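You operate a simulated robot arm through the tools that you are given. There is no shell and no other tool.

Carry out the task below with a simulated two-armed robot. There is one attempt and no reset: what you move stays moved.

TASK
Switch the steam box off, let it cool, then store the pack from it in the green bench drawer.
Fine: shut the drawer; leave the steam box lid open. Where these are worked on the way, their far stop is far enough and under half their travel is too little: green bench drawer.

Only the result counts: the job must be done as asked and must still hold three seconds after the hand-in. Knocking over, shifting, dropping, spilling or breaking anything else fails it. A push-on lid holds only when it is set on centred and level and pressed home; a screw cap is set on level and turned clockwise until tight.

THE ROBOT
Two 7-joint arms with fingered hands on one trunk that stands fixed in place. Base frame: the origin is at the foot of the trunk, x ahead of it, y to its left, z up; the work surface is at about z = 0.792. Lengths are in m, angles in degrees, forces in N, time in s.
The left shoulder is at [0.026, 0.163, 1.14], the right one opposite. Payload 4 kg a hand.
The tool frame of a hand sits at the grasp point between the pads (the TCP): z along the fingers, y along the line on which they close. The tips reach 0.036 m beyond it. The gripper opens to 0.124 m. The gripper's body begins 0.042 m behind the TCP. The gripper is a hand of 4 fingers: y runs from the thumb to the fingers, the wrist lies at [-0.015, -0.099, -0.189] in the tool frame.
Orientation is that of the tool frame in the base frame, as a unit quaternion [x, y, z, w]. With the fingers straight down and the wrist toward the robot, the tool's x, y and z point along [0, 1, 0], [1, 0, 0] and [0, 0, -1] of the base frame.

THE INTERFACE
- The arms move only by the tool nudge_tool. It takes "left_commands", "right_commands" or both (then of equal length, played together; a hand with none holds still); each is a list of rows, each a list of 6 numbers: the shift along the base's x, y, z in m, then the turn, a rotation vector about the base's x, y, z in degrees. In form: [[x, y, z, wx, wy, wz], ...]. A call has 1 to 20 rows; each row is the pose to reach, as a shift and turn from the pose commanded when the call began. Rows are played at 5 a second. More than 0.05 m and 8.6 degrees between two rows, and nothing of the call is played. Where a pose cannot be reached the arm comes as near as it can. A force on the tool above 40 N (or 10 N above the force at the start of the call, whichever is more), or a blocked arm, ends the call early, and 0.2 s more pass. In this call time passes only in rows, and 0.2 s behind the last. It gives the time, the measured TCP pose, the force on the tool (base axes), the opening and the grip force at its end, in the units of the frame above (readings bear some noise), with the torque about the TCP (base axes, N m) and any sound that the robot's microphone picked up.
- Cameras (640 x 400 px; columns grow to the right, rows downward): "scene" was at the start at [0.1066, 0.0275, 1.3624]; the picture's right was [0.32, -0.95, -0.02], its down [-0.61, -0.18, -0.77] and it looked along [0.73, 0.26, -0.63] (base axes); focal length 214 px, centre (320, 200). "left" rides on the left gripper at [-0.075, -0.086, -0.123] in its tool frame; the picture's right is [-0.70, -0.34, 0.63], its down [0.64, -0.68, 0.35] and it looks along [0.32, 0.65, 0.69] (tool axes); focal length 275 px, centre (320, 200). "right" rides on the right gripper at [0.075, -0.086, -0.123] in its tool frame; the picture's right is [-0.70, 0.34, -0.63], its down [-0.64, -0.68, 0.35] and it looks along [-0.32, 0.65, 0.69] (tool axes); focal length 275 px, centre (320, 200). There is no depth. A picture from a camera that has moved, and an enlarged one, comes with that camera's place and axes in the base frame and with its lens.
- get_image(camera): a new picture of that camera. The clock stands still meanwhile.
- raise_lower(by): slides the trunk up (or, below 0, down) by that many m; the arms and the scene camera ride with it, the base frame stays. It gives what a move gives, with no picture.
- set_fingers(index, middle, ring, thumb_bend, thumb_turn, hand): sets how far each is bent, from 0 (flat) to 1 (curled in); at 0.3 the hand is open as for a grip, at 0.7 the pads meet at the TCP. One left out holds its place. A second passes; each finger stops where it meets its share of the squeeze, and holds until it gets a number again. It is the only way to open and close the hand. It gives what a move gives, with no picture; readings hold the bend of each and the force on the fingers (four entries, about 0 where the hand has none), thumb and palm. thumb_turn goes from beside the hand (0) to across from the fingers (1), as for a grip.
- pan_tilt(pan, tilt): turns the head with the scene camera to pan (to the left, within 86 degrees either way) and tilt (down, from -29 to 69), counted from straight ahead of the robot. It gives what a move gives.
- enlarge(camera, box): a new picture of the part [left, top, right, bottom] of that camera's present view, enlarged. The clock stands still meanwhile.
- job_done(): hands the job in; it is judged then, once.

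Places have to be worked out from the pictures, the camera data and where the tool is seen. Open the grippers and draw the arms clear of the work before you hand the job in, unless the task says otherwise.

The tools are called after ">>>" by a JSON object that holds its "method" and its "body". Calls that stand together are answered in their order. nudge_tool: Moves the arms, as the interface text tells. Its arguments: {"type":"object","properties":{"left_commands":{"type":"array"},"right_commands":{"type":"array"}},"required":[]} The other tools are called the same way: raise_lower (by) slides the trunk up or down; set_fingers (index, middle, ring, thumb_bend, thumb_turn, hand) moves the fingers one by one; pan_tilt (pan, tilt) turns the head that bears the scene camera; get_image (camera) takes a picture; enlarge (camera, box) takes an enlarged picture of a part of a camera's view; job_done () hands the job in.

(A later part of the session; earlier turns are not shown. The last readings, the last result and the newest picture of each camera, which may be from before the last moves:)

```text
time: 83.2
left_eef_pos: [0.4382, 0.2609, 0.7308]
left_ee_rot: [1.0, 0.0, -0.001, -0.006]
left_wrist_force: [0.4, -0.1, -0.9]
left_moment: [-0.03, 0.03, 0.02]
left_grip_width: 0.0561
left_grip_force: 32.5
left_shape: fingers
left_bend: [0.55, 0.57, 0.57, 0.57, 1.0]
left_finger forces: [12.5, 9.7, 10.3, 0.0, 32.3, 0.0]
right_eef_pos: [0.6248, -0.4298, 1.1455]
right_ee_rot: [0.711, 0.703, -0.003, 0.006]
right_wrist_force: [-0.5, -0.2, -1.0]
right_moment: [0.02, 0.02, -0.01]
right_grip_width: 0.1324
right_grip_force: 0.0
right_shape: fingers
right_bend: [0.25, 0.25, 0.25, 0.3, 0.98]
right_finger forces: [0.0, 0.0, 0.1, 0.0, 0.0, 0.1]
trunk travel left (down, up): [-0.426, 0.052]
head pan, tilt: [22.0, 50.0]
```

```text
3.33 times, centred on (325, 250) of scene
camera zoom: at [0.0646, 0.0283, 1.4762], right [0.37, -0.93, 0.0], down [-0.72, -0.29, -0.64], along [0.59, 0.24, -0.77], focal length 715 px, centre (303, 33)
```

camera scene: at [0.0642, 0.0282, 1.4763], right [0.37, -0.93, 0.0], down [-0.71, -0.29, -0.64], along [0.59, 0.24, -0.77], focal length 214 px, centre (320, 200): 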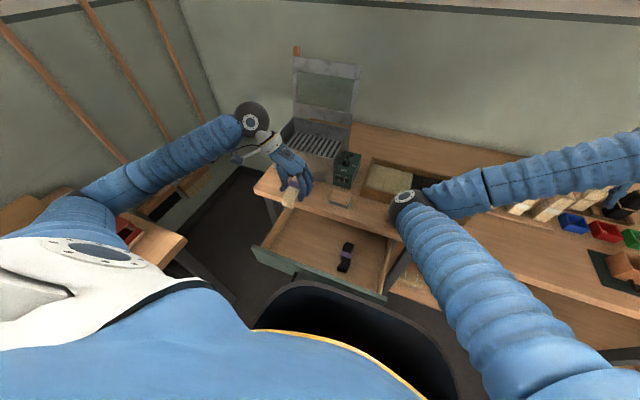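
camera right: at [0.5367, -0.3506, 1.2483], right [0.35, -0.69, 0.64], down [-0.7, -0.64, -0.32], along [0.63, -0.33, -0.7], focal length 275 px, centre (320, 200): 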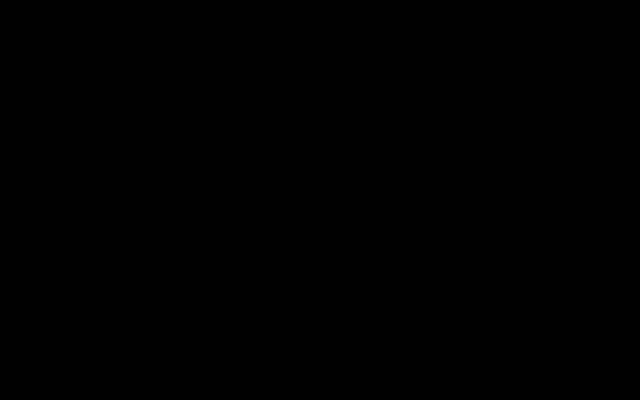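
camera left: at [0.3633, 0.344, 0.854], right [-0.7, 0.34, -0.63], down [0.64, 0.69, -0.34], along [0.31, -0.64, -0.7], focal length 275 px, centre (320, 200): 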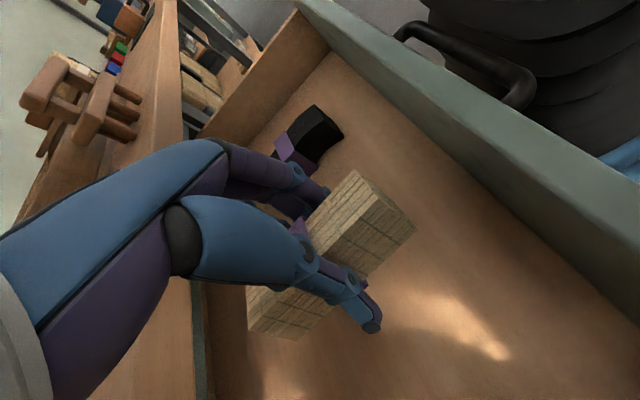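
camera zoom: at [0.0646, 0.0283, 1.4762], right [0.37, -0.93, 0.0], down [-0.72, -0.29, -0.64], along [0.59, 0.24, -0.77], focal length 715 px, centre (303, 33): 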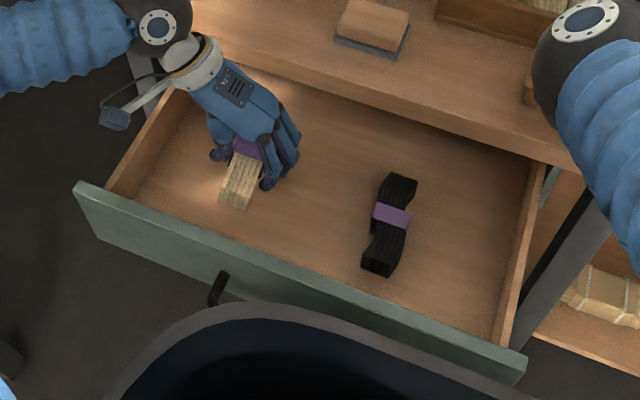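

The pack hangs inside the drawer, clear of everything. I lower in small steps looking for floor contact.

>>> {"method": "nudge_tool", "body": {"left_commands": [[0, 0, -0.01, 0, 0, 0], [0, 0, -0.02, 0, 0, 0], [0, 0, -0.028, 0, 0, 0]]}}

>>> {"method": "enlarge", "body": {"camera": "left", "box": [240, 100, 460, 360]}}

```text
time: 84.0
left_eef_pos: [0.4372, 0.2602, 0.7028]
left_ee_rot: [1.0, -0.001, -0.001, -0.006]
left_wrist_force: [0.3, -0.4, -0.6]
left_moment: [0.0, -0.02, 0.01]
left_grip_width: 0.0561
left_grip_force: 32.9
left_shape: fingers
left_bend: [0.55, 0.57, 0.57, 0.57, 1.0]
left_finger forces: [12.5, 9.7, 10.3, 0.1, 32.3, 0.0]
right_eef_pos: [0.6233, -0.4302, 1.1449]
right_ee_rot: [0.711, 0.704, -0.002, 0.007]
right_wrist_force: [0.1, -0.3, -0.8]
right_moment: [-0.01, 0.03, 0.0]
right_grip_width: 0.1325
right_grip_force: 0.0
right_shape: fingers
right_bend: [0.25, 0.25, 0.25, 0.3, 0.98]
right_finger forces: [0.0, 0.0, 0.1, 0.0, 0.0, 0.0]
trunk travel left (down, up): [-0.426, 0.052]
head pan, tilt: [22.0, 50.0]
```

```text
1.54 times, centred on (350, 230) of left
camera zoom: at [0.3638, 0.3443, 0.8249], right [-0.7, 0.34, -0.63], down [0.64, 0.69, -0.34], along [0.31, -0.64, -0.7], focal length 424 px, centre (274, 154)
```

zoom: 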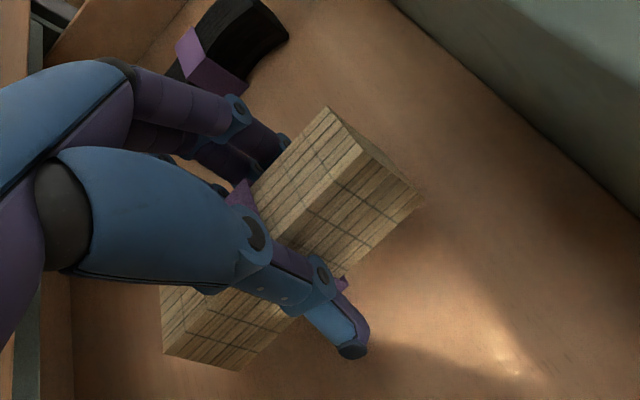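

Still no contact; I keep lowering in finer steps.

>>> {"method": "nudge_tool", "body": {"left_commands": [[0, 0, -0.004, 0, 0, 0], [0, 0, -0.008, 0, 0, 0]]}}

>>> {"method": "enlarge", "body": {"camera": "scene", "box": [270, 205, 350, 265]}}

```text
time: 84.5
left_eef_pos: [0.4371, 0.2614, 0.6942]
left_ee_rot: [1.0, 0.0, -0.001, -0.006]
left_wrist_force: [-0.2, 0.4, -0.7]
left_moment: [0.01, 0.01, 0.0]
left_grip_width: 0.0561
left_grip_force: 32.1
left_shape: fingers
left_bend: [0.55, 0.57, 0.57, 0.57, 1.0]
left_finger forces: [12.6, 9.8, 10.3, 0.0, 32.3, 0.0]
right_eef_pos: [0.6232, -0.428, 1.1455]
right_ee_rot: [0.71, 0.704, -0.002, 0.006]
right_wrist_force: [-0.4, 0.2, 0.4]
right_moment: [-0.01, -0.03, 0.03]
right_grip_width: 0.1322
right_grip_force: 0.1
right_shape: fingers
right_bend: [0.25, 0.25, 0.25, 0.3, 0.98]
right_finger forces: [0.0, 0.1, 0.1, 0.0, 0.0, 0.0]
trunk travel left (down, up): [-0.426, 0.052]
head pan, tilt: [22.0, 50.0]
```

```text
6.67 times, centred on (310, 235) of scene
camera zoom: at [0.0643, 0.0281, 1.4763], right [0.37, -0.93, 0.0], down [-0.72, -0.29, -0.64], along [0.59, 0.24, -0.77], focal length 1430 px, centre (387, -33)
```

zoom: 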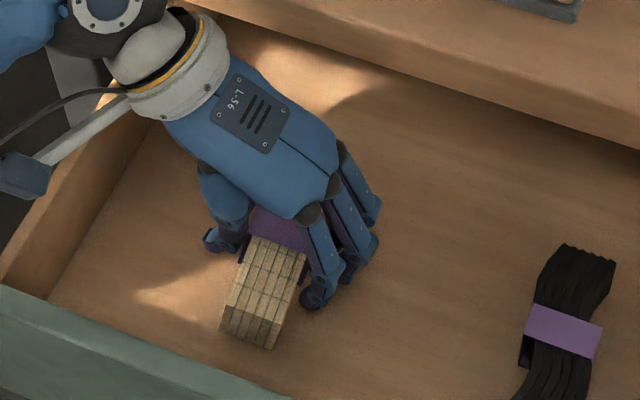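

>>> {"method": "nudge_tool", "body": {"left_commands": [[0, 0, -0.003, 0, 0, 0], [0, 0, -0.006, 0, 0, 0], [0, 0, -0.009, 0, 0, 0]]}}

>>> {"method": "enlarge", "body": {"camera": "left", "box": [240, 100, 460, 360]}}

```text
time: 85.3
left_eef_pos: [0.4367, 0.26, 0.686]
left_ee_rot: [1.0, 0.001, -0.002, -0.006]
left_wrist_force: [-0.2, 0.1, -1.2]
left_moment: [-0.01, 0.0, 0.03]
left_grip_width: 0.0561
left_grip_force: 32.9
left_shape: fingers
left_bend: [0.55, 0.57, 0.57, 0.57, 1.0]
left_finger forces: [12.4, 9.7, 10.3, 0.0, 32.3, 0.1]
right_eef_pos: [0.6237, -0.4293, 1.1449]
right_ee_rot: [0.71, 0.704, -0.003, 0.006]
right_wrist_force: [0.4, -1.0, -0.4]
right_moment: [-0.03, -0.03, -0.03]
right_grip_width: 0.1327
right_grip_force: 0.1
right_shape: fingers
right_bend: [0.25, 0.25, 0.25, 0.3, 0.98]
right_finger forces: [0.0, 0.0, 0.1, 0.1, 0.1, 0.0]
trunk travel left (down, up): [-0.426, 0.052]
head pan, tilt: [22.0, 50.0]
```

```text
1.54 times, centred on (350, 230) of left
camera zoom: at [0.3619, 0.3435, 0.809], right [-0.7, 0.35, -0.63], down [0.64, 0.69, -0.34], along [0.31, -0.64, -0.7], focal length 424 px, centre (274, 154)
```

zoom: 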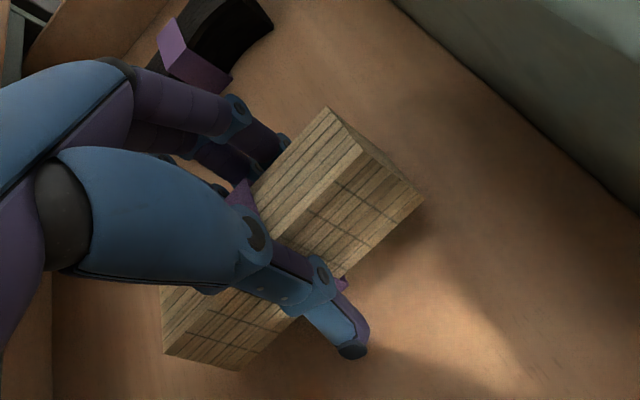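

>>> {"method": "nudge_tool", "body": {"left_commands": [[0, 0, -0.003, 0, 0, 0], [0, 0, -0.006, 0, 0, 0], [0, 0, -0.009, 0, 0, 0]]}}

>>> {"method": "enlarge", "body": {"camera": "scene", "box": [270, 205, 350, 265]}}

```text
time: 86.2
left_eef_pos: [0.4359, 0.2594, 0.6776]
left_ee_rot: [1.0, -0.001, -0.001, -0.006]
left_wrist_force: [0.3, -1.2, -0.6]
left_moment: [0.0, -0.01, 0.0]
left_grip_width: 0.0561
left_grip_force: 32.0
left_shape: fingers
left_bend: [0.55, 0.57, 0.57, 0.57, 1.0]
left_finger forces: [12.5, 9.7, 10.3, 0.1, 32.3, 0.0]
right_eef_pos: [0.6229, -0.4295, 1.1446]
right_ee_rot: [0.711, 0.704, -0.002, 0.007]
right_wrist_force: [-0.4, 0.4, 0.2]
right_moment: [-0.01, 0.0, 0.02]
right_grip_width: 0.1324
right_grip_force: 0.0
right_shape: fingers
right_bend: [0.25, 0.25, 0.25, 0.3, 0.98]
right_finger forces: [0.1, 0.1, 0.0, 0.0, 0.0, 0.0]
trunk travel left (down, up): [-0.426, 0.052]
head pan, tilt: [22.0, 50.0]
```

```text
6.67 times, centred on (310, 235) of scene
camera zoom: at [0.0643, 0.0281, 1.4763], right [0.37, -0.93, 0.0], down [-0.72, -0.29, -0.64], along [0.59, 0.24, -0.77], focal length 1430 px, centre (387, -33)
```

zoom: 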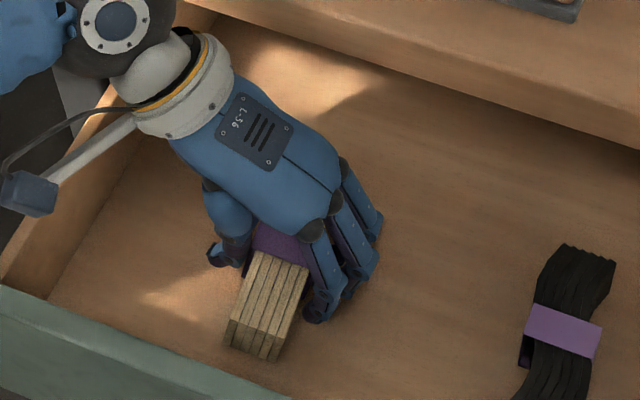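

>>> {"method": "nudge_tool", "body": {"left_commands": [[0, 0, -0.003, 0, 0, 0], [0, 0, -0.006, 0, 0, 0]]}}

>>> {"method": "enlarge", "body": {"camera": "left", "box": [240, 100, 460, 360]}}

```text
time: 86.8
left_eef_pos: [0.4349, 0.2586, 0.673]
left_ee_rot: [1.0, 0.0, 0.002, -0.007]
left_wrist_force: [-1.5, 6.0, 29.5]
left_moment: [-0.51, -0.12, -0.03]
left_grip_width: 0.0565
left_grip_force: 35.9
left_shape: fingers
left_bend: [0.55, 0.57, 0.57, 0.57, 1.0]
left_finger forces: [11.1, 9.5, 9.7, 0.0, 41.2, 0.0]
right_eef_pos: [0.6218, -0.4285, 1.147]
right_ee_rot: [0.71, 0.704, -0.002, 0.007]
right_wrist_force: [0.2, -0.4, 0.4]
right_moment: [0.02, 0.0, 0.01]
right_grip_width: 0.1323
right_grip_force: 0.1
right_shape: fingers
right_bend: [0.25, 0.25, 0.25, 0.3, 0.98]
right_finger forces: [0.1, 0.0, 0.1, 0.1, 0.0, 0.1]
trunk travel left (down, up): [-0.426, 0.052]
head pan, tilt: [22.0, 50.0]
```

```text
1.54 times, centred on (350, 230) of left
camera zoom: at [0.3605, 0.3432, 0.7956], right [-0.69, 0.34, -0.63], down [0.65, 0.69, -0.34], along [0.32, -0.64, -0.7], focal length 424 px, centre (274, 154)
```

zoom: 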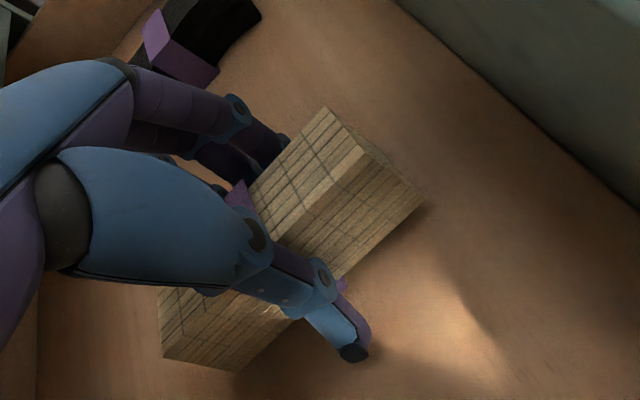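

The pack is on the drawer floor (29 N). I relieve the pressure by 2 mm and then open the fingers.

>>> {"method": "nudge_tool", "body": {"left_commands": [[0, 0, 0.003, 0, 0, 0]]}}

>>> {"method": "set_fingers", "body": {"hand": "left", "index": 0.5, "middle": 0.5, "ring": 0.5, "thumb_bend": 0.5}}

>>> {"method": "set_fingers", "body": {"hand": "left", "index": 0.38, "middle": 0.38, "ring": 0.38, "thumb_bend": 0.38}}

>>> {"method": "enlarge", "body": {"camera": "left", "box": [240, 100, 460, 360]}}

>>> {"method": "enlarge", "body": {"camera": "scene", "box": [270, 205, 350, 265]}}

```text
time: 87.2
left_eef_pos: [0.4348, 0.2584, 0.6752]
left_ee_rot: [1.0, 0.0, -0.001, -0.006]
left_wrist_force: [1.0, 1.7, 16.6]
left_moment: [-0.37, -0.11, -0.03]
left_grip_width: 0.0563
left_grip_force: 34.1
left_shape: fingers
left_bend: [0.55, 0.57, 0.57, 0.57, 1.0]
left_finger forces: [12.0, 10.1, 10.3, 0.1, 36.6, 0.0]
right_eef_pos: [0.6238, -0.4303, 1.1458]
right_ee_rot: [0.711, 0.703, -0.002, 0.006]
right_wrist_force: [0.7, 0.1, -0.1]
right_moment: [0.0, 0.02, -0.03]
right_grip_width: 0.1326
right_grip_force: 0.0
right_shape: fingers
right_bend: [0.25, 0.25, 0.25, 0.3, 0.98]
right_finger forces: [0.1, 0.0, 0.0, 0.0, 0.0, 0.0]
trunk travel left (down, up): [-0.426, 0.052]
head pan, tilt: [22.0, 50.0]
```

```text
time: 88.2
left_eef_pos: [0.4346, 0.2596, 0.6745]
left_ee_rot: [1.0, 0.0, -0.001, -0.006]
left_wrist_force: [0.3, 0.4, -0.5]
left_moment: [-0.03, 0.03, -0.01]
left_grip_width: 0.0628
left_grip_force: 0.1
left_shape: fingers
left_bend: [0.5, 0.5, 0.5, 0.5, 1.0]
left_finger forces: [0.3, 0.0, 0.0, 0.0, 0.4, 0.0]
right_eef_pos: [0.6229, -0.4295, 1.1447]
right_ee_rot: [0.71, 0.704, -0.002, 0.007]
right_wrist_force: [0.0, -0.4, -1.1]
right_moment: [0.03, 0.01, 0.02]
right_grip_width: 0.1324
right_grip_force: 0.0
right_shape: fingers
right_bend: [0.25, 0.25, 0.25, 0.3, 0.98]
right_finger forces: [0.0, 0.1, 0.0, 0.0, 0.0, 0.0]
trunk travel left (down, up): [-0.426, 0.052]
head pan, tilt: [22.0, 50.0]
```

```text
time: 89.2
left_eef_pos: [0.4345, 0.2591, 0.6735]
left_ee_rot: [1.0, -0.001, -0.001, -0.007]
left_wrist_force: [-0.3, -0.2, 0.5]
left_moment: [0.0, 0.01, -0.01]
left_grip_width: 0.0989
left_grip_force: 0.0
left_shape: fingers
left_bend: [0.38, 0.38, 0.38, 0.38, 0.99]
left_finger forces: [0.0, 0.0, 0.0, 0.1, 0.1, 0.0]
right_eef_pos: [0.6225, -0.4299, 1.1449]
right_ee_rot: [0.711, 0.704, -0.002, 0.006]
right_wrist_force: [0.6, 0.5, -0.5]
right_moment: [0.04, 0.04, -0.04]
right_grip_width: 0.1325
right_grip_force: 0.1
right_shape: fingers
right_bend: [0.25, 0.25, 0.25, 0.3, 0.98]
right_finger forces: [0.0, 0.0, 0.1, 0.1, 0.1, 0.0]
trunk travel left (down, up): [-0.426, 0.052]
head pan, tilt: [22.0, 50.0]
```

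```text
1.54 times, centred on (350, 230) of left
camera zoom: at [0.3607, 0.3433, 0.7966], right [-0.7, 0.34, -0.63], down [0.64, 0.69, -0.34], along [0.31, -0.64, -0.7], focal length 424 px, centre (274, 154)
```

zoom: 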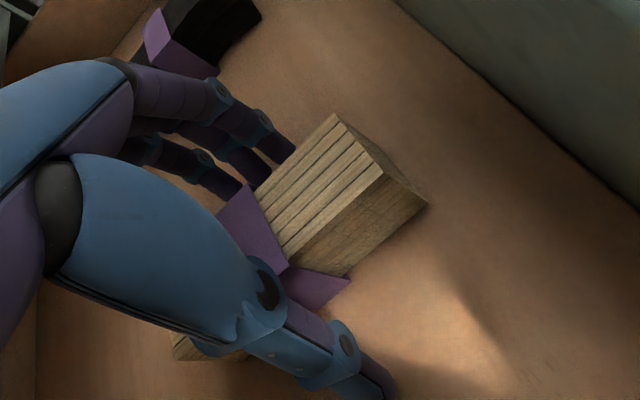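

```text
6.67 times, centred on (310, 235) of scene
camera zoom: at [0.0642, 0.0281, 1.4763], right [0.37, -0.93, 0.0], down [-0.72, -0.29, -0.64], along [0.59, 0.24, -0.77], focal length 1430 px, centre (387, -33)
```

zoom: 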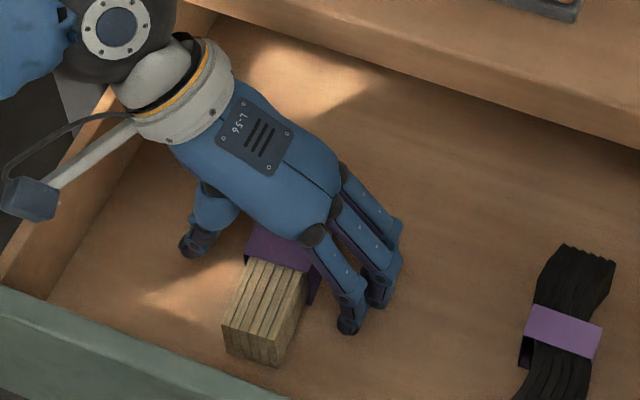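

The pack is released and rests on the drawer floor. I lift the hand straight up and out.

>>> {"method": "nudge_tool", "body": {"left_commands": [[0, 0, 0.02, 0, 0, 0], [0, 0, 0.05, 0, 0, 0], [0, 0, 0.09, 0, 0, 0], [0, 0, 0.13, 0, 0, 0], [0, 0, 0.17, 0, 0, 0], [0, 0, 0.21, 0, 0, 0], [0, 0.005, 0.25, 0, 0, 0]]}}

>>> {"method": "get_image", "body": {"camera": "left"}}

>>> {"method": "get_image", "body": {"camera": "scene"}}

>>> {"method": "enlarge", "body": {"camera": "scene", "box": [240, 190, 410, 310]}}

```text
time: 90.8
left_eef_pos: [0.4365, 0.2669, 0.9233]
left_ee_rot: [1.0, 0.0, -0.001, -0.007]
left_wrist_force: [0.2, 0.4, -0.2]
left_moment: [-0.03, 0.0, 0.01]
left_grip_width: 0.0991
left_grip_force: 0.1
left_shape: fingers
left_bend: [0.38, 0.38, 0.38, 0.38, 0.99]
left_finger forces: [0.0, 0.0, 0.0, 0.0, 0.1, 0.0]
right_eef_pos: [0.6231, -0.43, 1.1465]
right_ee_rot: [0.711, 0.704, -0.002, 0.007]
right_wrist_force: [-0.4, -0.3, 0.8]
right_moment: [-0.02, 0.01, 0.02]
right_grip_width: 0.1325
right_grip_force: 0.1
right_shape: fingers
right_bend: [0.25, 0.25, 0.25, 0.3, 0.98]
right_finger forces: [0.0, 0.0, 0.0, 0.0, 0.0, 0.1]
trunk travel left (down, up): [-0.426, 0.052]
head pan, tilt: [22.0, 50.0]
```

```text
taken
camera left: at [0.3627, 0.3495, 1.047], right [-0.7, 0.35, -0.63], down [0.64, 0.69, -0.34], along [0.31, -0.64, -0.7], focal length 275 px, centre (320, 200)
```

left: 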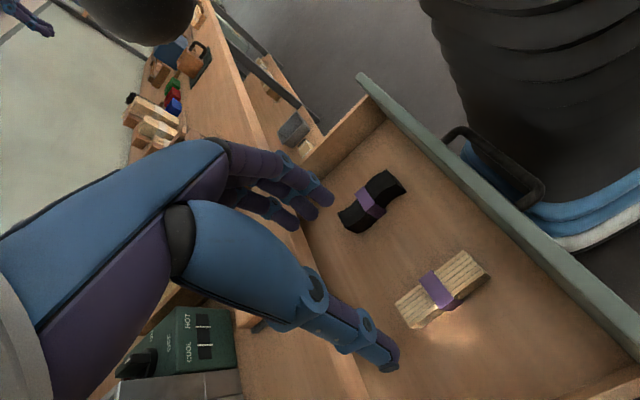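

```text
taken
camera scene: at [0.0642, 0.0278, 1.4763], right [0.37, -0.93, 0.0], down [-0.72, -0.29, -0.64], along [0.59, 0.24, -0.77], focal length 214 px, centre (320, 200)
```

scene: 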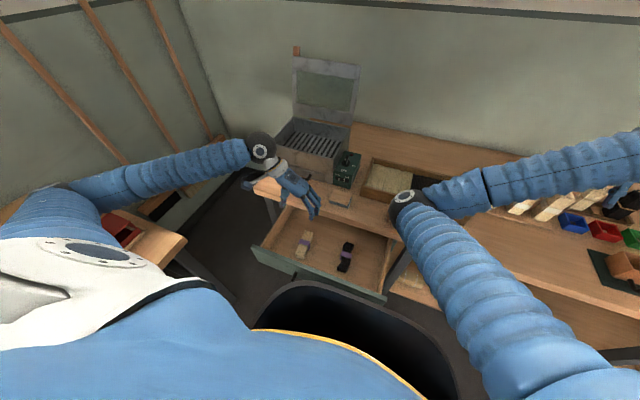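

```text
3.33 times, centred on (325, 250) of scene
camera zoom: at [0.0642, 0.0278, 1.4763], right [0.37, -0.93, 0.0], down [-0.72, -0.29, -0.64], along [0.59, 0.24, -0.77], focal length 715 px, centre (303, 33)
```

zoom: 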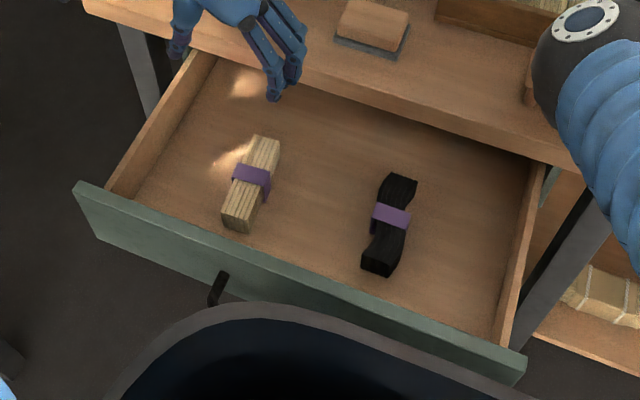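

The pack lies in the drawer beside the black one. To shut the drawer I first bring the closed left hand (wrist to the left) over and in front of the panel, left of its handle.

>>> {"method": "set_fingers", "body": {"hand": "left", "index": 0.6, "middle": 0.6, "ring": 0.6, "thumb_bend": 0.6}}

>>> {"method": "nudge_tool", "body": {"left_commands": [[-0.03, 0.015, -0.02, 0, 0, 0], [-0.06, 0.03, -0.04, 0, 0, 0], [-0.09, 0.045, -0.06, 0, 0, 0], [-0.12, 0.06, -0.08, 0, 0, 0], [-0.15, 0.073, -0.09, 0, 0, 0], [-0.176, 0.073, -0.095, 0, 0, 0]]}}

>>> {"method": "get_image", "body": {"camera": "scene"}}

>>> {"method": "get_image", "body": {"camera": "left"}}

```text
time: 91.8
left_eef_pos: [0.4375, 0.2664, 0.9228]
left_ee_rot: [1.0, 0.0, -0.001, -0.007]
left_wrist_force: [-0.1, 0.2, 0.1]
left_moment: [-0.01, 0.03, 0.02]
left_grip_width: 0.0316
left_grip_force: 0.0
left_shape: fingers
left_bend: [0.6, 0.6, 0.6, 0.6, 1.0]
left_finger forces: [0.0, 0.0, 0.1, 0.1, 0.0, 0.0]
right_eef_pos: [0.6224, -0.4291, 1.1462]
right_ee_rot: [0.71, 0.704, -0.002, 0.006]
right_wrist_force: [0.4, -0.3, 0.5]
right_moment: [0.01, 0.01, 0.03]
right_grip_width: 0.1327
right_grip_force: 0.0
right_shape: fingers
right_bend: [0.25, 0.25, 0.25, 0.3, 0.98]
right_finger forces: [0.0, 0.0, 0.0, 0.0, 0.1, 0.0]
trunk travel left (down, up): [-0.426, 0.052]
head pan, tilt: [22.0, 50.0]
```

```text
time: 93.2
left_eef_pos: [0.2582, 0.3405, 0.8291]
left_ee_rot: [1.0, 0.001, -0.001, -0.007]
left_wrist_force: [0.0, 0.3, 0.4]
left_moment: [-0.05, 0.0, -0.01]
left_grip_width: 0.0315
left_grip_force: 0.0
left_shape: fingers
left_bend: [0.6, 0.6, 0.6, 0.6, 1.0]
left_finger forces: [0.0, 0.1, 0.0, 0.0, 0.0, 0.1]
right_eef_pos: [0.6231, -0.4289, 1.1457]
right_ee_rot: [0.71, 0.704, -0.002, 0.006]
right_wrist_force: [0.8, 0.5, 0.8]
right_moment: [-0.02, 0.02, 0.01]
right_grip_width: 0.1322
right_grip_force: 0.2
right_shape: fingers
right_bend: [0.25, 0.25, 0.25, 0.3, 0.98]
right_finger forces: [0.0, 0.0, 0.0, 0.0, 0.0, 0.0]
trunk travel left (down, up): [-0.426, 0.052]
head pan, tilt: [22.0, 50.0]
```

```text
taken
camera scene: at [0.0638, 0.0281, 1.4763], right [0.37, -0.93, 0.0], down [-0.72, -0.29, -0.64], along [0.59, 0.24, -0.77], focal length 214 px, centre (320, 200)
```

scene: 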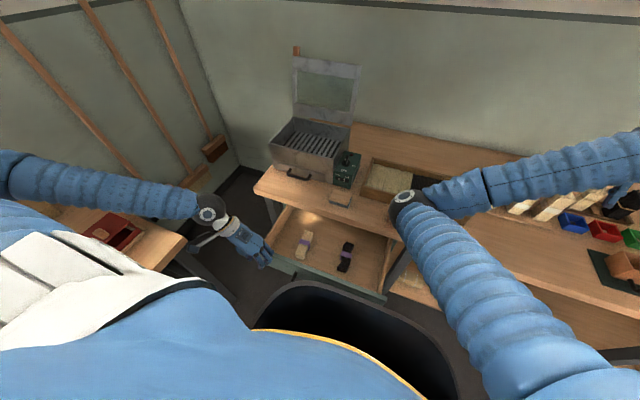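

```text
taken
camera left: at [0.1838, 0.4232, 0.9521], right [-0.7, 0.35, -0.63], down [0.64, 0.69, -0.34], along [0.32, -0.64, -0.7], focal length 275 px, centre (320, 200)
```

left: 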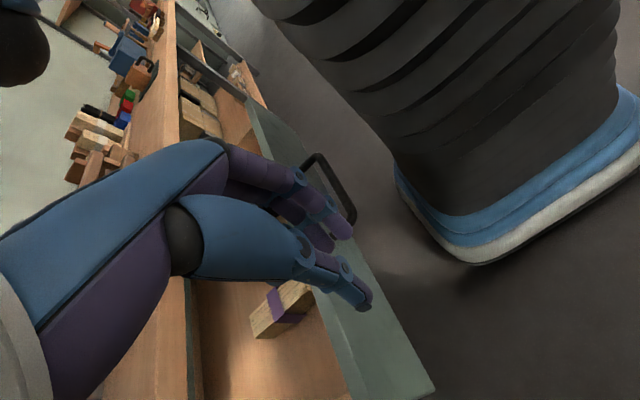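

Reachable. The fingers are in front of the panel (x ≤ 0.30 versus panel at 0.32). I lower them to panel height.

>>> {"method": "nudge_tool", "body": {"left_commands": [[-0.002, 0, -0.04, 0, 0, 0], [-0.002, 0, -0.08, 0, 0, 0], [-0.002, 0, -0.115, 0, 0, 0]]}}

>>> {"method": "enlarge", "body": {"camera": "scene", "box": [200, 190, 400, 320]}}

>>> {"method": "get_image", "body": {"camera": "left"}}

```text
time: 94.0
left_eef_pos: [0.2542, 0.3364, 0.7167]
left_ee_rot: [1.0, -0.001, -0.001, -0.006]
left_wrist_force: [-0.1, -0.5, -0.6]
left_moment: [0.04, 0.02, -0.01]
left_grip_width: 0.0313
left_grip_force: 0.0
left_shape: fingers
left_bend: [0.6, 0.6, 0.6, 0.6, 1.0]
left_finger forces: [0.1, 0.0, 0.0, 0.0, 0.1, 0.0]
right_eef_pos: [0.6231, -0.429, 1.1446]
right_ee_rot: [0.71, 0.704, -0.003, 0.007]
right_wrist_force: [0.4, -0.6, 0.0]
right_moment: [-0.02, 0.02, 0.03]
right_grip_width: 0.1324
right_grip_force: 0.0
right_shape: fingers
right_bend: [0.25, 0.25, 0.25, 0.3, 0.98]
right_finger forces: [0.1, 0.0, 0.0, 0.1, 0.1, 0.0]
trunk travel left (down, up): [-0.426, 0.052]
head pan, tilt: [22.0, 50.0]
```

```text
3.08 times, centred on (300, 255) of scene
camera zoom: at [0.0642, 0.0286, 1.4762], right [0.37, -0.93, 0.0], down [-0.72, -0.29, -0.64], along [0.59, 0.24, -0.77], focal length 660 px, centre (382, 31)
```

zoom: 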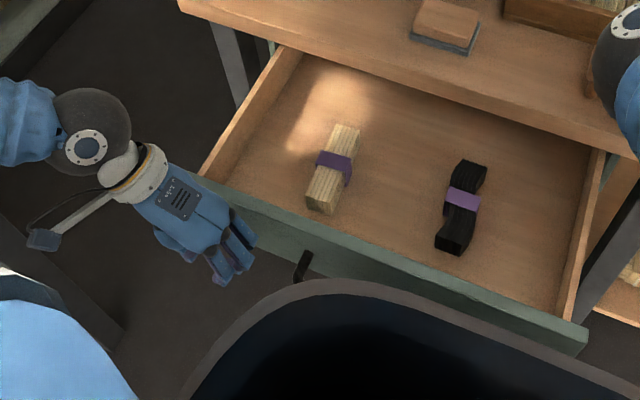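

```text
taken
camera left: at [0.181, 0.42, 0.8388], right [-0.7, 0.35, -0.63], down [0.65, 0.69, -0.34], along [0.31, -0.64, -0.7], focal length 275 px, centre (320, 200)
```

left: 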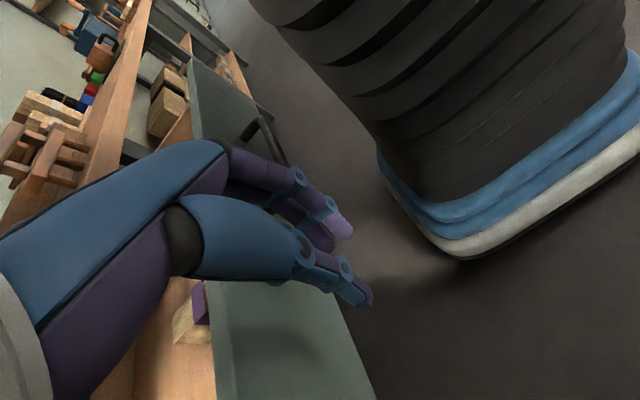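

The closed fingers are in front of the panel. I push the drawer in slowly, first part.

>>> {"method": "nudge_tool", "body": {"left_commands": [[0.012, 0, 0, 0, 0, 0], [0.024, 0, 0, 0, 0, 0], [0.034, 0, 0, 0, 0, 0], [0.046, 0, 0, 0, 0, 0], [0.058, 0, 0, 0, 0, 0], [0.071, 0, 0, 0, 0, 0], [0.085, 0, 0, 0, 0, 0], [0.1, 0, 0, 0, 0, 0], [0.115, 0, 0, 0, 0, 0], [0.13, 0, 0, 0, 0, 0], [0.142, 0, 0, 0, 0, 0], [0.152, 0, 0, 0, 0, 0], [0.158, 0, 0, 0, 0, 0]]}}

>>> {"method": "enlarge", "body": {"camera": "scene", "box": [200, 170, 420, 320]}}

>>> {"method": "get_image", "body": {"camera": "left"}}

```text
time: 96.8
left_eef_pos: [0.4152, 0.3382, 0.7146]
left_ee_rot: [1.0, 0.0, -0.001, -0.006]
left_wrist_force: [-0.5, -0.1, 0.4]
left_moment: [0.01, -0.04, -0.1]
left_grip_width: 0.0314
left_grip_force: 0.3
left_shape: fingers
left_bend: [0.6, 0.6, 0.6, 0.6, 1.0]
left_finger forces: [0.0, 0.0, 0.9, 0.0, 0.1, 0.0]
right_eef_pos: [0.6232, -0.4305, 1.1452]
right_ee_rot: [0.71, 0.704, -0.003, 0.006]
right_wrist_force: [0.0, 0.0, -0.4]
right_moment: [0.01, 0.01, -0.01]
right_grip_width: 0.1322
right_grip_force: 0.1
right_shape: fingers
right_bend: [0.25, 0.25, 0.25, 0.3, 0.98]
right_finger forces: [0.0, 0.1, 0.1, 0.0, 0.0, 0.0]
trunk travel left (down, up): [-0.426, 0.052]
head pan, tilt: [22.0, 50.0]
```

```text
2.67 times, centred on (310, 245) of scene
camera zoom: at [0.0641, 0.0281, 1.4763], right [0.37, -0.93, 0.0], down [-0.72, -0.29, -0.64], along [0.59, 0.24, -0.77], focal length 572 px, centre (347, 80)
```

zoom: 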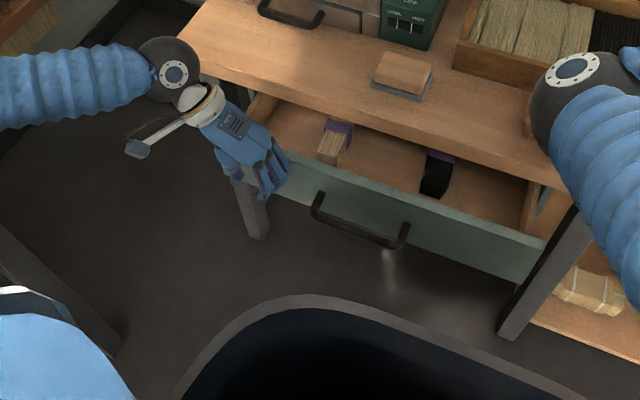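

```text
taken
camera left: at [0.3416, 0.4219, 0.8376], right [-0.7, 0.35, -0.63], down [0.64, 0.69, -0.34], along [0.31, -0.64, -0.7], focal length 275 px, centre (320, 200)
```

left: 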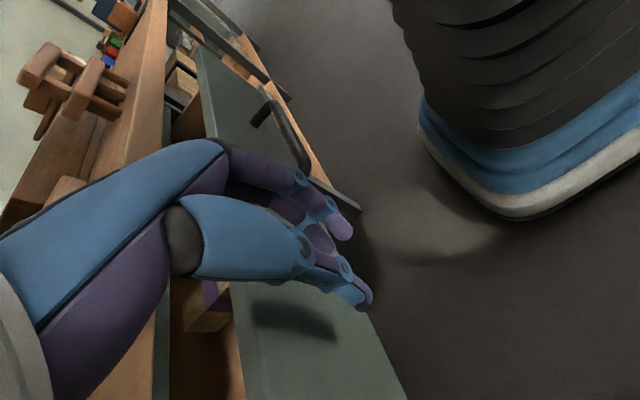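

The drawer follows; panel now near x 0.455. I push another 45 mm, keeping the hand clear of the bench edge.

>>> {"method": "nudge_tool", "body": {"left_commands": [[0.01, 0, 0, 0, 0, 0], [0.02, 0, 0, 0, 0, 0], [0.03, 0, 0, 0, 0, 0], [0.038, 0, 0, 0, 0, 0], [0.045, 0, 0, 0, 0, 0]]}}

>>> {"method": "enlarge", "body": {"camera": "scene", "box": [220, 170, 400, 290]}}

```text
time: 98.0
left_eef_pos: [0.4615, 0.3372, 0.7141]
left_ee_rot: [1.0, 0.0, -0.001, -0.006]
left_wrist_force: [-0.9, 0.4, 1.3]
left_moment: [-0.02, -0.05, -0.02]
left_grip_width: 0.0316
left_grip_force: 0.4
left_shape: fingers
left_bend: [0.6, 0.6, 0.6, 0.6, 1.0]
left_finger forces: [0.0, 0.0, 0.8, 0.1, 0.0, 0.0]
right_eef_pos: [0.624, -0.4293, 1.1456]
right_ee_rot: [0.71, 0.704, -0.003, 0.006]
right_wrist_force: [0.7, 0.6, 0.1]
right_moment: [-0.01, 0.01, 0.0]
right_grip_width: 0.1325
right_grip_force: 0.0
right_shape: fingers
right_bend: [0.25, 0.25, 0.25, 0.3, 0.98]
right_finger forces: [0.0, 0.0, 0.1, 0.0, 0.0, 0.0]
trunk travel left (down, up): [-0.426, 0.052]
head pan, tilt: [22.0, 50.0]
```

```text
3.33 times, centred on (310, 230) of scene
camera zoom: at [0.0644, 0.0281, 1.4763], right [0.37, -0.93, 0.0], down [-0.72, -0.29, -0.64], along [0.59, 0.24, -0.77], focal length 715 px, centre (353, 100)
```

zoom: 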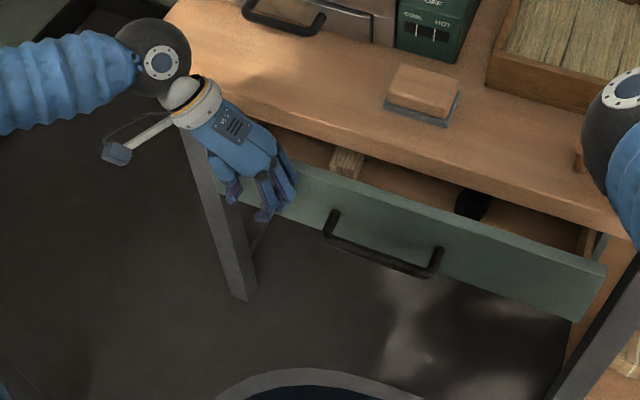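

The hand body is getting close to the bench edge, so I change posture: back off, turn to point forward, and finish with extended fingertips.

>>> {"method": "nudge_tool", "body": {"left_commands": [[-0.025, 0, 0, 0, 0, 0], [-0.06, 0, 0.01, 0, 0, 0], [-0.065, -0.003, 0.015, 0, 0, 7.5], [-0.065, -0.006, 0.015, 0, 0, 15], [-0.065, -0.009, 0.015, 0, 0, 22.5], [-0.065, -0.012, 0.015, 0, 0, 30], [-0.065, -0.015, 0.015, 0, 0, 37.5], [-0.065, -0.018, 0.015, 0, 0, 45], [-0.065, -0.021, 0.015, 0, 0, 52.5], [-0.065, -0.024, 0.015, 0, 0, 60], [-0.065, -0.027, 0.015, 0, 0, 67.5], [-0.065, -0.03, 0.015, 0, 0, 75], [-0.065, -0.033, 0.015, 0, 0, 82.5], [-0.065, -0.036, 0.015, 0, 0, 90]]}}

>>> {"method": "get_image", "body": {"camera": "left"}}

>>> {"method": "get_image", "body": {"camera": "scene"}}

```text
time: 101.0
left_eef_pos: [0.3944, 0.3011, 0.7295]
left_ee_rot: [0.706, 0.708, -0.004, -0.005]
left_wrist_force: [0.7, 0.1, 0.0]
left_moment: [-0.02, 0.03, 0.0]
left_grip_width: 0.0317
left_grip_force: 0.0
left_shape: fingers
left_bend: [0.6, 0.6, 0.6, 0.6, 1.0]
left_finger forces: [0.0, 0.0, 0.1, 0.0, 0.0, 0.0]
right_eef_pos: [0.623, -0.4303, 1.1451]
right_ee_rot: [0.71, 0.704, -0.002, 0.006]
right_wrist_force: [-0.1, -0.4, 1.0]
right_moment: [0.04, 0.01, 0.01]
right_grip_width: 0.1322
right_grip_force: 0.0
right_shape: fingers
right_bend: [0.25, 0.25, 0.25, 0.3, 0.98]
right_finger forces: [0.0, 0.0, 0.1, 0.1, 0.0, 0.1]
trunk travel left (down, up): [-0.426, 0.052]
head pan, tilt: [22.0, 50.0]
```

```text
taken
camera left: at [0.3108, 0.2256, 0.8518], right [-0.34, -0.7, -0.63], down [-0.69, 0.64, -0.34], along [0.64, 0.32, -0.7], focal length 275 px, centre (320, 200)
```

left: 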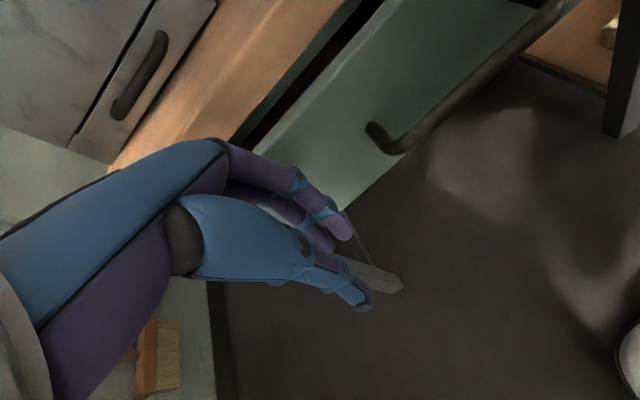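

```text
taken
camera scene: at [0.0638, 0.0275, 1.4763], right [0.37, -0.93, 0.0], down [-0.72, -0.29, -0.64], along [0.59, 0.24, -0.77], focal length 214 px, centre (320, 200)
```

scene: 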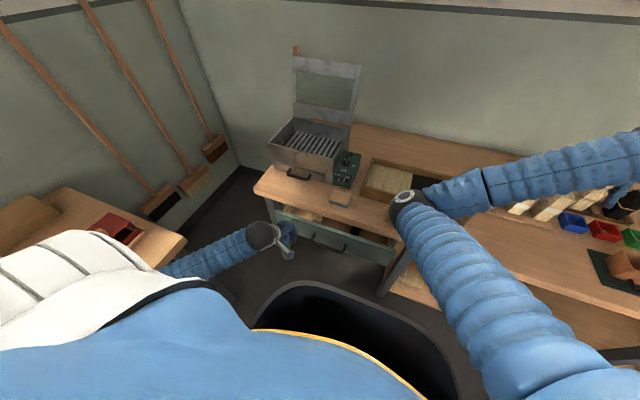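

Posture works. I ease back, extend the fingers to bend 0.15, lower slightly, and push the panel home with the fingertips.

>>> {"method": "nudge_tool", "body": {"left_commands": [[-0.02, 0, -0.01, 0, 0, 0], [-0.035, 0, -0.025, 0, 0, 0]]}}

>>> {"method": "set_fingers", "body": {"hand": "left", "index": 0.15, "middle": 0.15, "ring": 0.15}}

>>> {"method": "nudge_tool", "body": {"left_commands": [[0.012, 0, 0, 0, 0, 0], [0.024, 0, 0, 0, 0, 0], [0.036, 0, 0, 0, 0, 0], [0.048, 0, 0, 0, 0, 0], [0.058, 0, 0, 0, 0, 0], [0.068, 0, 0, 0, 0, 0]]}}

>>> {"method": "get_image", "body": {"camera": "left"}}

>>> {"method": "enlarge", "body": {"camera": "scene", "box": [220, 170, 400, 290]}}

```text
time: 101.5
left_eef_pos: [0.3612, 0.2998, 0.7031]
left_ee_rot: [0.707, 0.707, -0.005, -0.003]
left_wrist_force: [-0.2, 0.0, 0.5]
left_moment: [-0.03, 0.0, 0.03]
left_grip_width: 0.0313
left_grip_force: 0.1
left_shape: fingers
left_bend: [0.6, 0.6, 0.6, 0.6, 1.0]
left_finger forces: [0.0, 0.1, 0.0, 0.0, 0.0, 0.0]
right_eef_pos: [0.6234, -0.4304, 1.1462]
right_ee_rot: [0.709, 0.705, -0.003, 0.006]
right_wrist_force: [0.5, 0.2, 0.2]
right_moment: [0.01, 0.01, -0.02]
right_grip_width: 0.1326
right_grip_force: 0.1
right_shape: fingers
right_bend: [0.25, 0.25, 0.25, 0.3, 0.98]
right_finger forces: [0.0, 0.0, 0.0, 0.0, 0.0, 0.1]
trunk travel left (down, up): [-0.426, 0.052]
head pan, tilt: [22.0, 50.0]
```

```text
time: 102.5
left_eef_pos: [0.361, 0.2985, 0.7036]
left_ee_rot: [0.707, 0.707, -0.004, -0.004]
left_wrist_force: [-0.3, 0.4, -0.5]
left_moment: [-0.01, -0.02, -0.02]
left_grip_width: 0.1053
left_grip_force: 0.0
left_shape: fingers
left_bend: [0.15, 0.15, 0.15, 0.6, 1.0]
left_finger forces: [0.1, 0.0, 0.0, 0.0, 0.0, 0.0]
right_eef_pos: [0.624, -0.4302, 1.1455]
right_ee_rot: [0.71, 0.704, -0.003, 0.006]
right_wrist_force: [0.1, 0.1, -0.7]
right_moment: [0.04, 0.01, 0.01]
right_grip_width: 0.1325
right_grip_force: 0.1
right_shape: fingers
right_bend: [0.25, 0.25, 0.25, 0.3, 0.98]
right_finger forces: [0.1, 0.0, 0.0, 0.0, 0.1, 0.1]
trunk travel left (down, up): [-0.426, 0.052]
head pan, tilt: [22.0, 50.0]
```

```text
time: 104.0
left_eef_pos: [0.429, 0.3005, 0.7047]
left_ee_rot: [0.707, 0.707, -0.006, -0.004]
left_wrist_force: [-0.1, 0.6, -0.8]
left_moment: [-0.01, 0.03, -0.05]
left_grip_width: 0.1055
left_grip_force: 0.5
left_shape: fingers
left_bend: [0.15, 0.16, 0.15, 0.6, 1.0]
left_finger forces: [0.1, 0.7, 0.0, 0.1, 0.0, 0.2]
right_eef_pos: [0.6232, -0.4299, 1.1448]
right_ee_rot: [0.71, 0.704, -0.002, 0.007]
right_wrist_force: [0.2, 0.1, 0.0]
right_moment: [0.02, 0.01, -0.01]
right_grip_width: 0.1325
right_grip_force: 0.1
right_shape: fingers
right_bend: [0.25, 0.25, 0.25, 0.3, 0.98]
right_finger forces: [0.0, 0.0, 0.0, 0.0, 0.1, 0.1]
trunk travel left (down, up): [-0.426, 0.052]
head pan, tilt: [22.0, 50.0]
```

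```text
taken
camera left: at [0.3454, 0.2262, 0.8275], right [-0.34, -0.7, -0.63], down [-0.69, 0.64, -0.34], along [0.64, 0.31, -0.7], focal length 275 px, centre (320, 200)
```

left: 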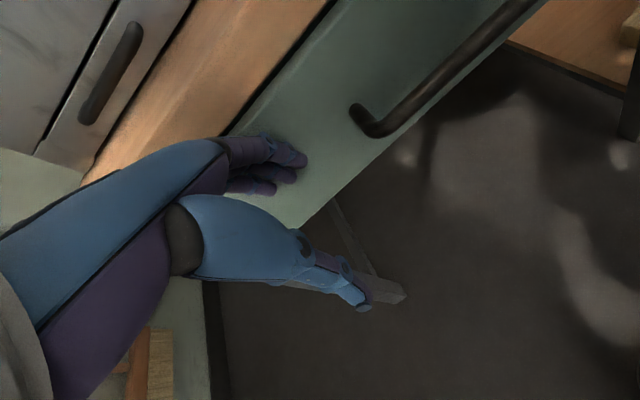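

```text
3.33 times, centred on (310, 230) of scene
camera zoom: at [0.0644, 0.028, 1.4763], right [0.37, -0.93, 0.0], down [-0.72, -0.29, -0.64], along [0.59, 0.24, -0.77], focal length 715 px, centre (353, 100)
```

zoom: 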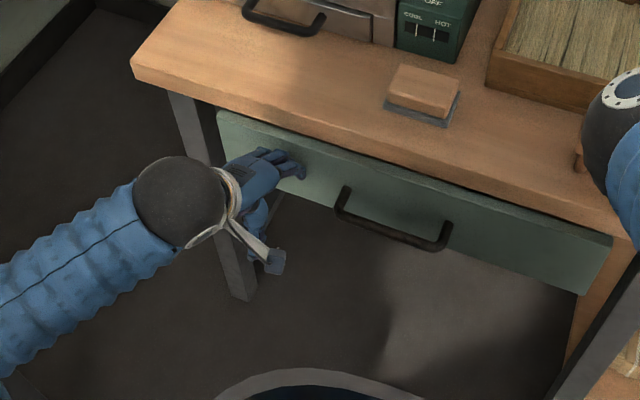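

Nearly shut, force still small. I keep pushing in fine steps until it meets its stop.

>>> {"method": "nudge_tool", "body": {"left_commands": [[0.005, 0, 0, 0, 0, 0], [0.01, 0, 0, 0, 0, 0], [0.015, 0, 0, 0, 0, 0], [0.02, 0, 0, 0, 0, 0]]}}

>>> {"method": "enlarge", "body": {"camera": "scene", "box": [220, 170, 400, 290]}}

```text
time: 105.0
left_eef_pos: [0.4493, 0.3013, 0.7056]
left_ee_rot: [0.707, 0.707, -0.006, -0.004]
left_wrist_force: [-3.7, -0.3, 0.5]
left_moment: [0.01, 0.01, 0.0]
left_grip_width: 0.1054
left_grip_force: 1.7
left_shape: fingers
left_bend: [0.15, 0.16, 0.15, 0.6, 1.0]
left_finger forces: [0.1, 3.1, 0.1, 0.0, 0.0, 0.0]
right_eef_pos: [0.6233, -0.4288, 1.1453]
right_ee_rot: [0.71, 0.704, -0.002, 0.007]
right_wrist_force: [-1.1, 0.0, -0.5]
right_moment: [0.02, 0.01, -0.02]
right_grip_width: 0.1325
right_grip_force: 0.0
right_shape: fingers
right_bend: [0.25, 0.25, 0.25, 0.3, 0.98]
right_finger forces: [0.1, 0.0, 0.0, 0.0, 0.0, 0.0]
trunk travel left (down, up): [-0.426, 0.052]
head pan, tilt: [22.0, 50.0]
```

```text
3.33 times, centred on (310, 230) of scene
camera zoom: at [0.0638, 0.0279, 1.4763], right [0.37, -0.93, 0.0], down [-0.72, -0.29, -0.64], along [0.59, 0.24, -0.77], focal length 715 px, centre (353, 100)
```

zoom: 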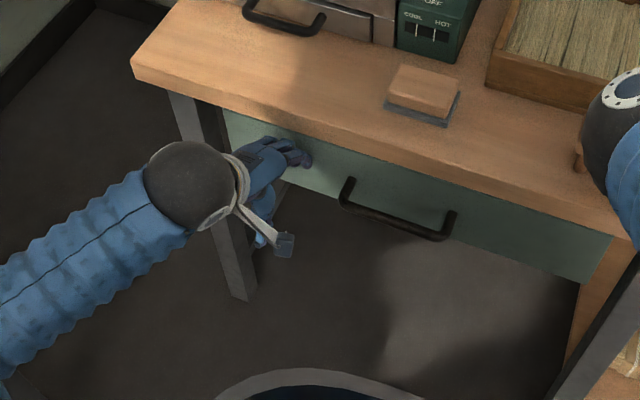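

Force is rising (3.7 N). I press a few millimetres more to make sure it is fully home.

>>> {"method": "nudge_tool", "body": {"left_commands": [[0.003, 0, 0, 0, 0, 0], [0.006, 0, 0, 0, 0, 0], [0.009, 0, 0, 0, 0, 0]]}}

>>> {"method": "enlarge", "body": {"camera": "left", "box": [160, 0, 560, 240]}}

>>> {"method": "enlarge", "body": {"camera": "scene", "box": [270, 195, 400, 275]}}

```text
time: 105.8
left_eef_pos: [0.4555, 0.3012, 0.7049]
left_ee_rot: [0.707, 0.707, -0.006, -0.004]
left_wrist_force: [-25.4, -1.5, 5.0]
left_moment: [-0.03, -0.19, 0.21]
left_grip_width: 0.0999
left_grip_force: 13.1
left_shape: fingers
left_bend: [0.18, 0.17, 0.17, 0.6, 1.0]
left_finger forces: [5.1, 14.3, 6.3, 0.0, 0.1, 0.1]
right_eef_pos: [0.6221, -0.429, 1.1468]
right_ee_rot: [0.709, 0.705, -0.002, 0.006]
right_wrist_force: [0.2, 0.0, 0.2]
right_moment: [0.03, 0.0, -0.01]
right_grip_width: 0.1325
right_grip_force: 0.0
right_shape: fingers
right_bend: [0.25, 0.25, 0.25, 0.3, 0.98]
right_finger forces: [0.0, 0.1, 0.1, 0.0, 0.0, 0.0]
trunk travel left (down, up): [-0.426, 0.052]
head pan, tilt: [22.0, 50.0]
```

```text
1.60 times, centred on (360, 120) of left
camera zoom: at [0.3715, 0.2261, 0.8277], right [-0.35, -0.7, -0.63], down [-0.69, 0.64, -0.34], along [0.64, 0.31, -0.7], focal length 440 px, centre (256, 328)
```

zoom: 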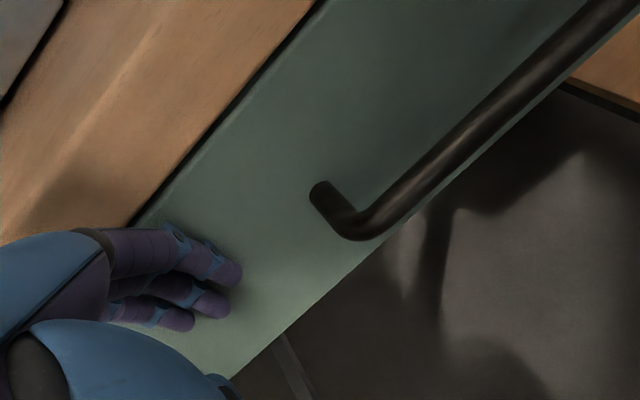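

```text
4.92 times, centred on (335, 235) of scene
camera zoom: at [0.0621, 0.0278, 1.4764], right [0.37, -0.93, 0.0], down [-0.71, -0.29, -0.64], along [0.59, 0.24, -0.77], focal length 1056 px, centre (246, 28)
```

zoom: 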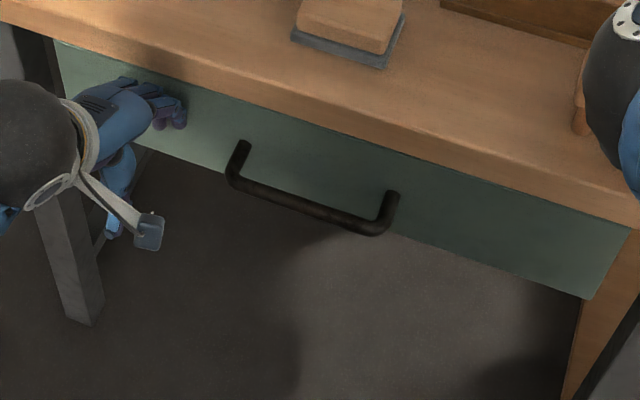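

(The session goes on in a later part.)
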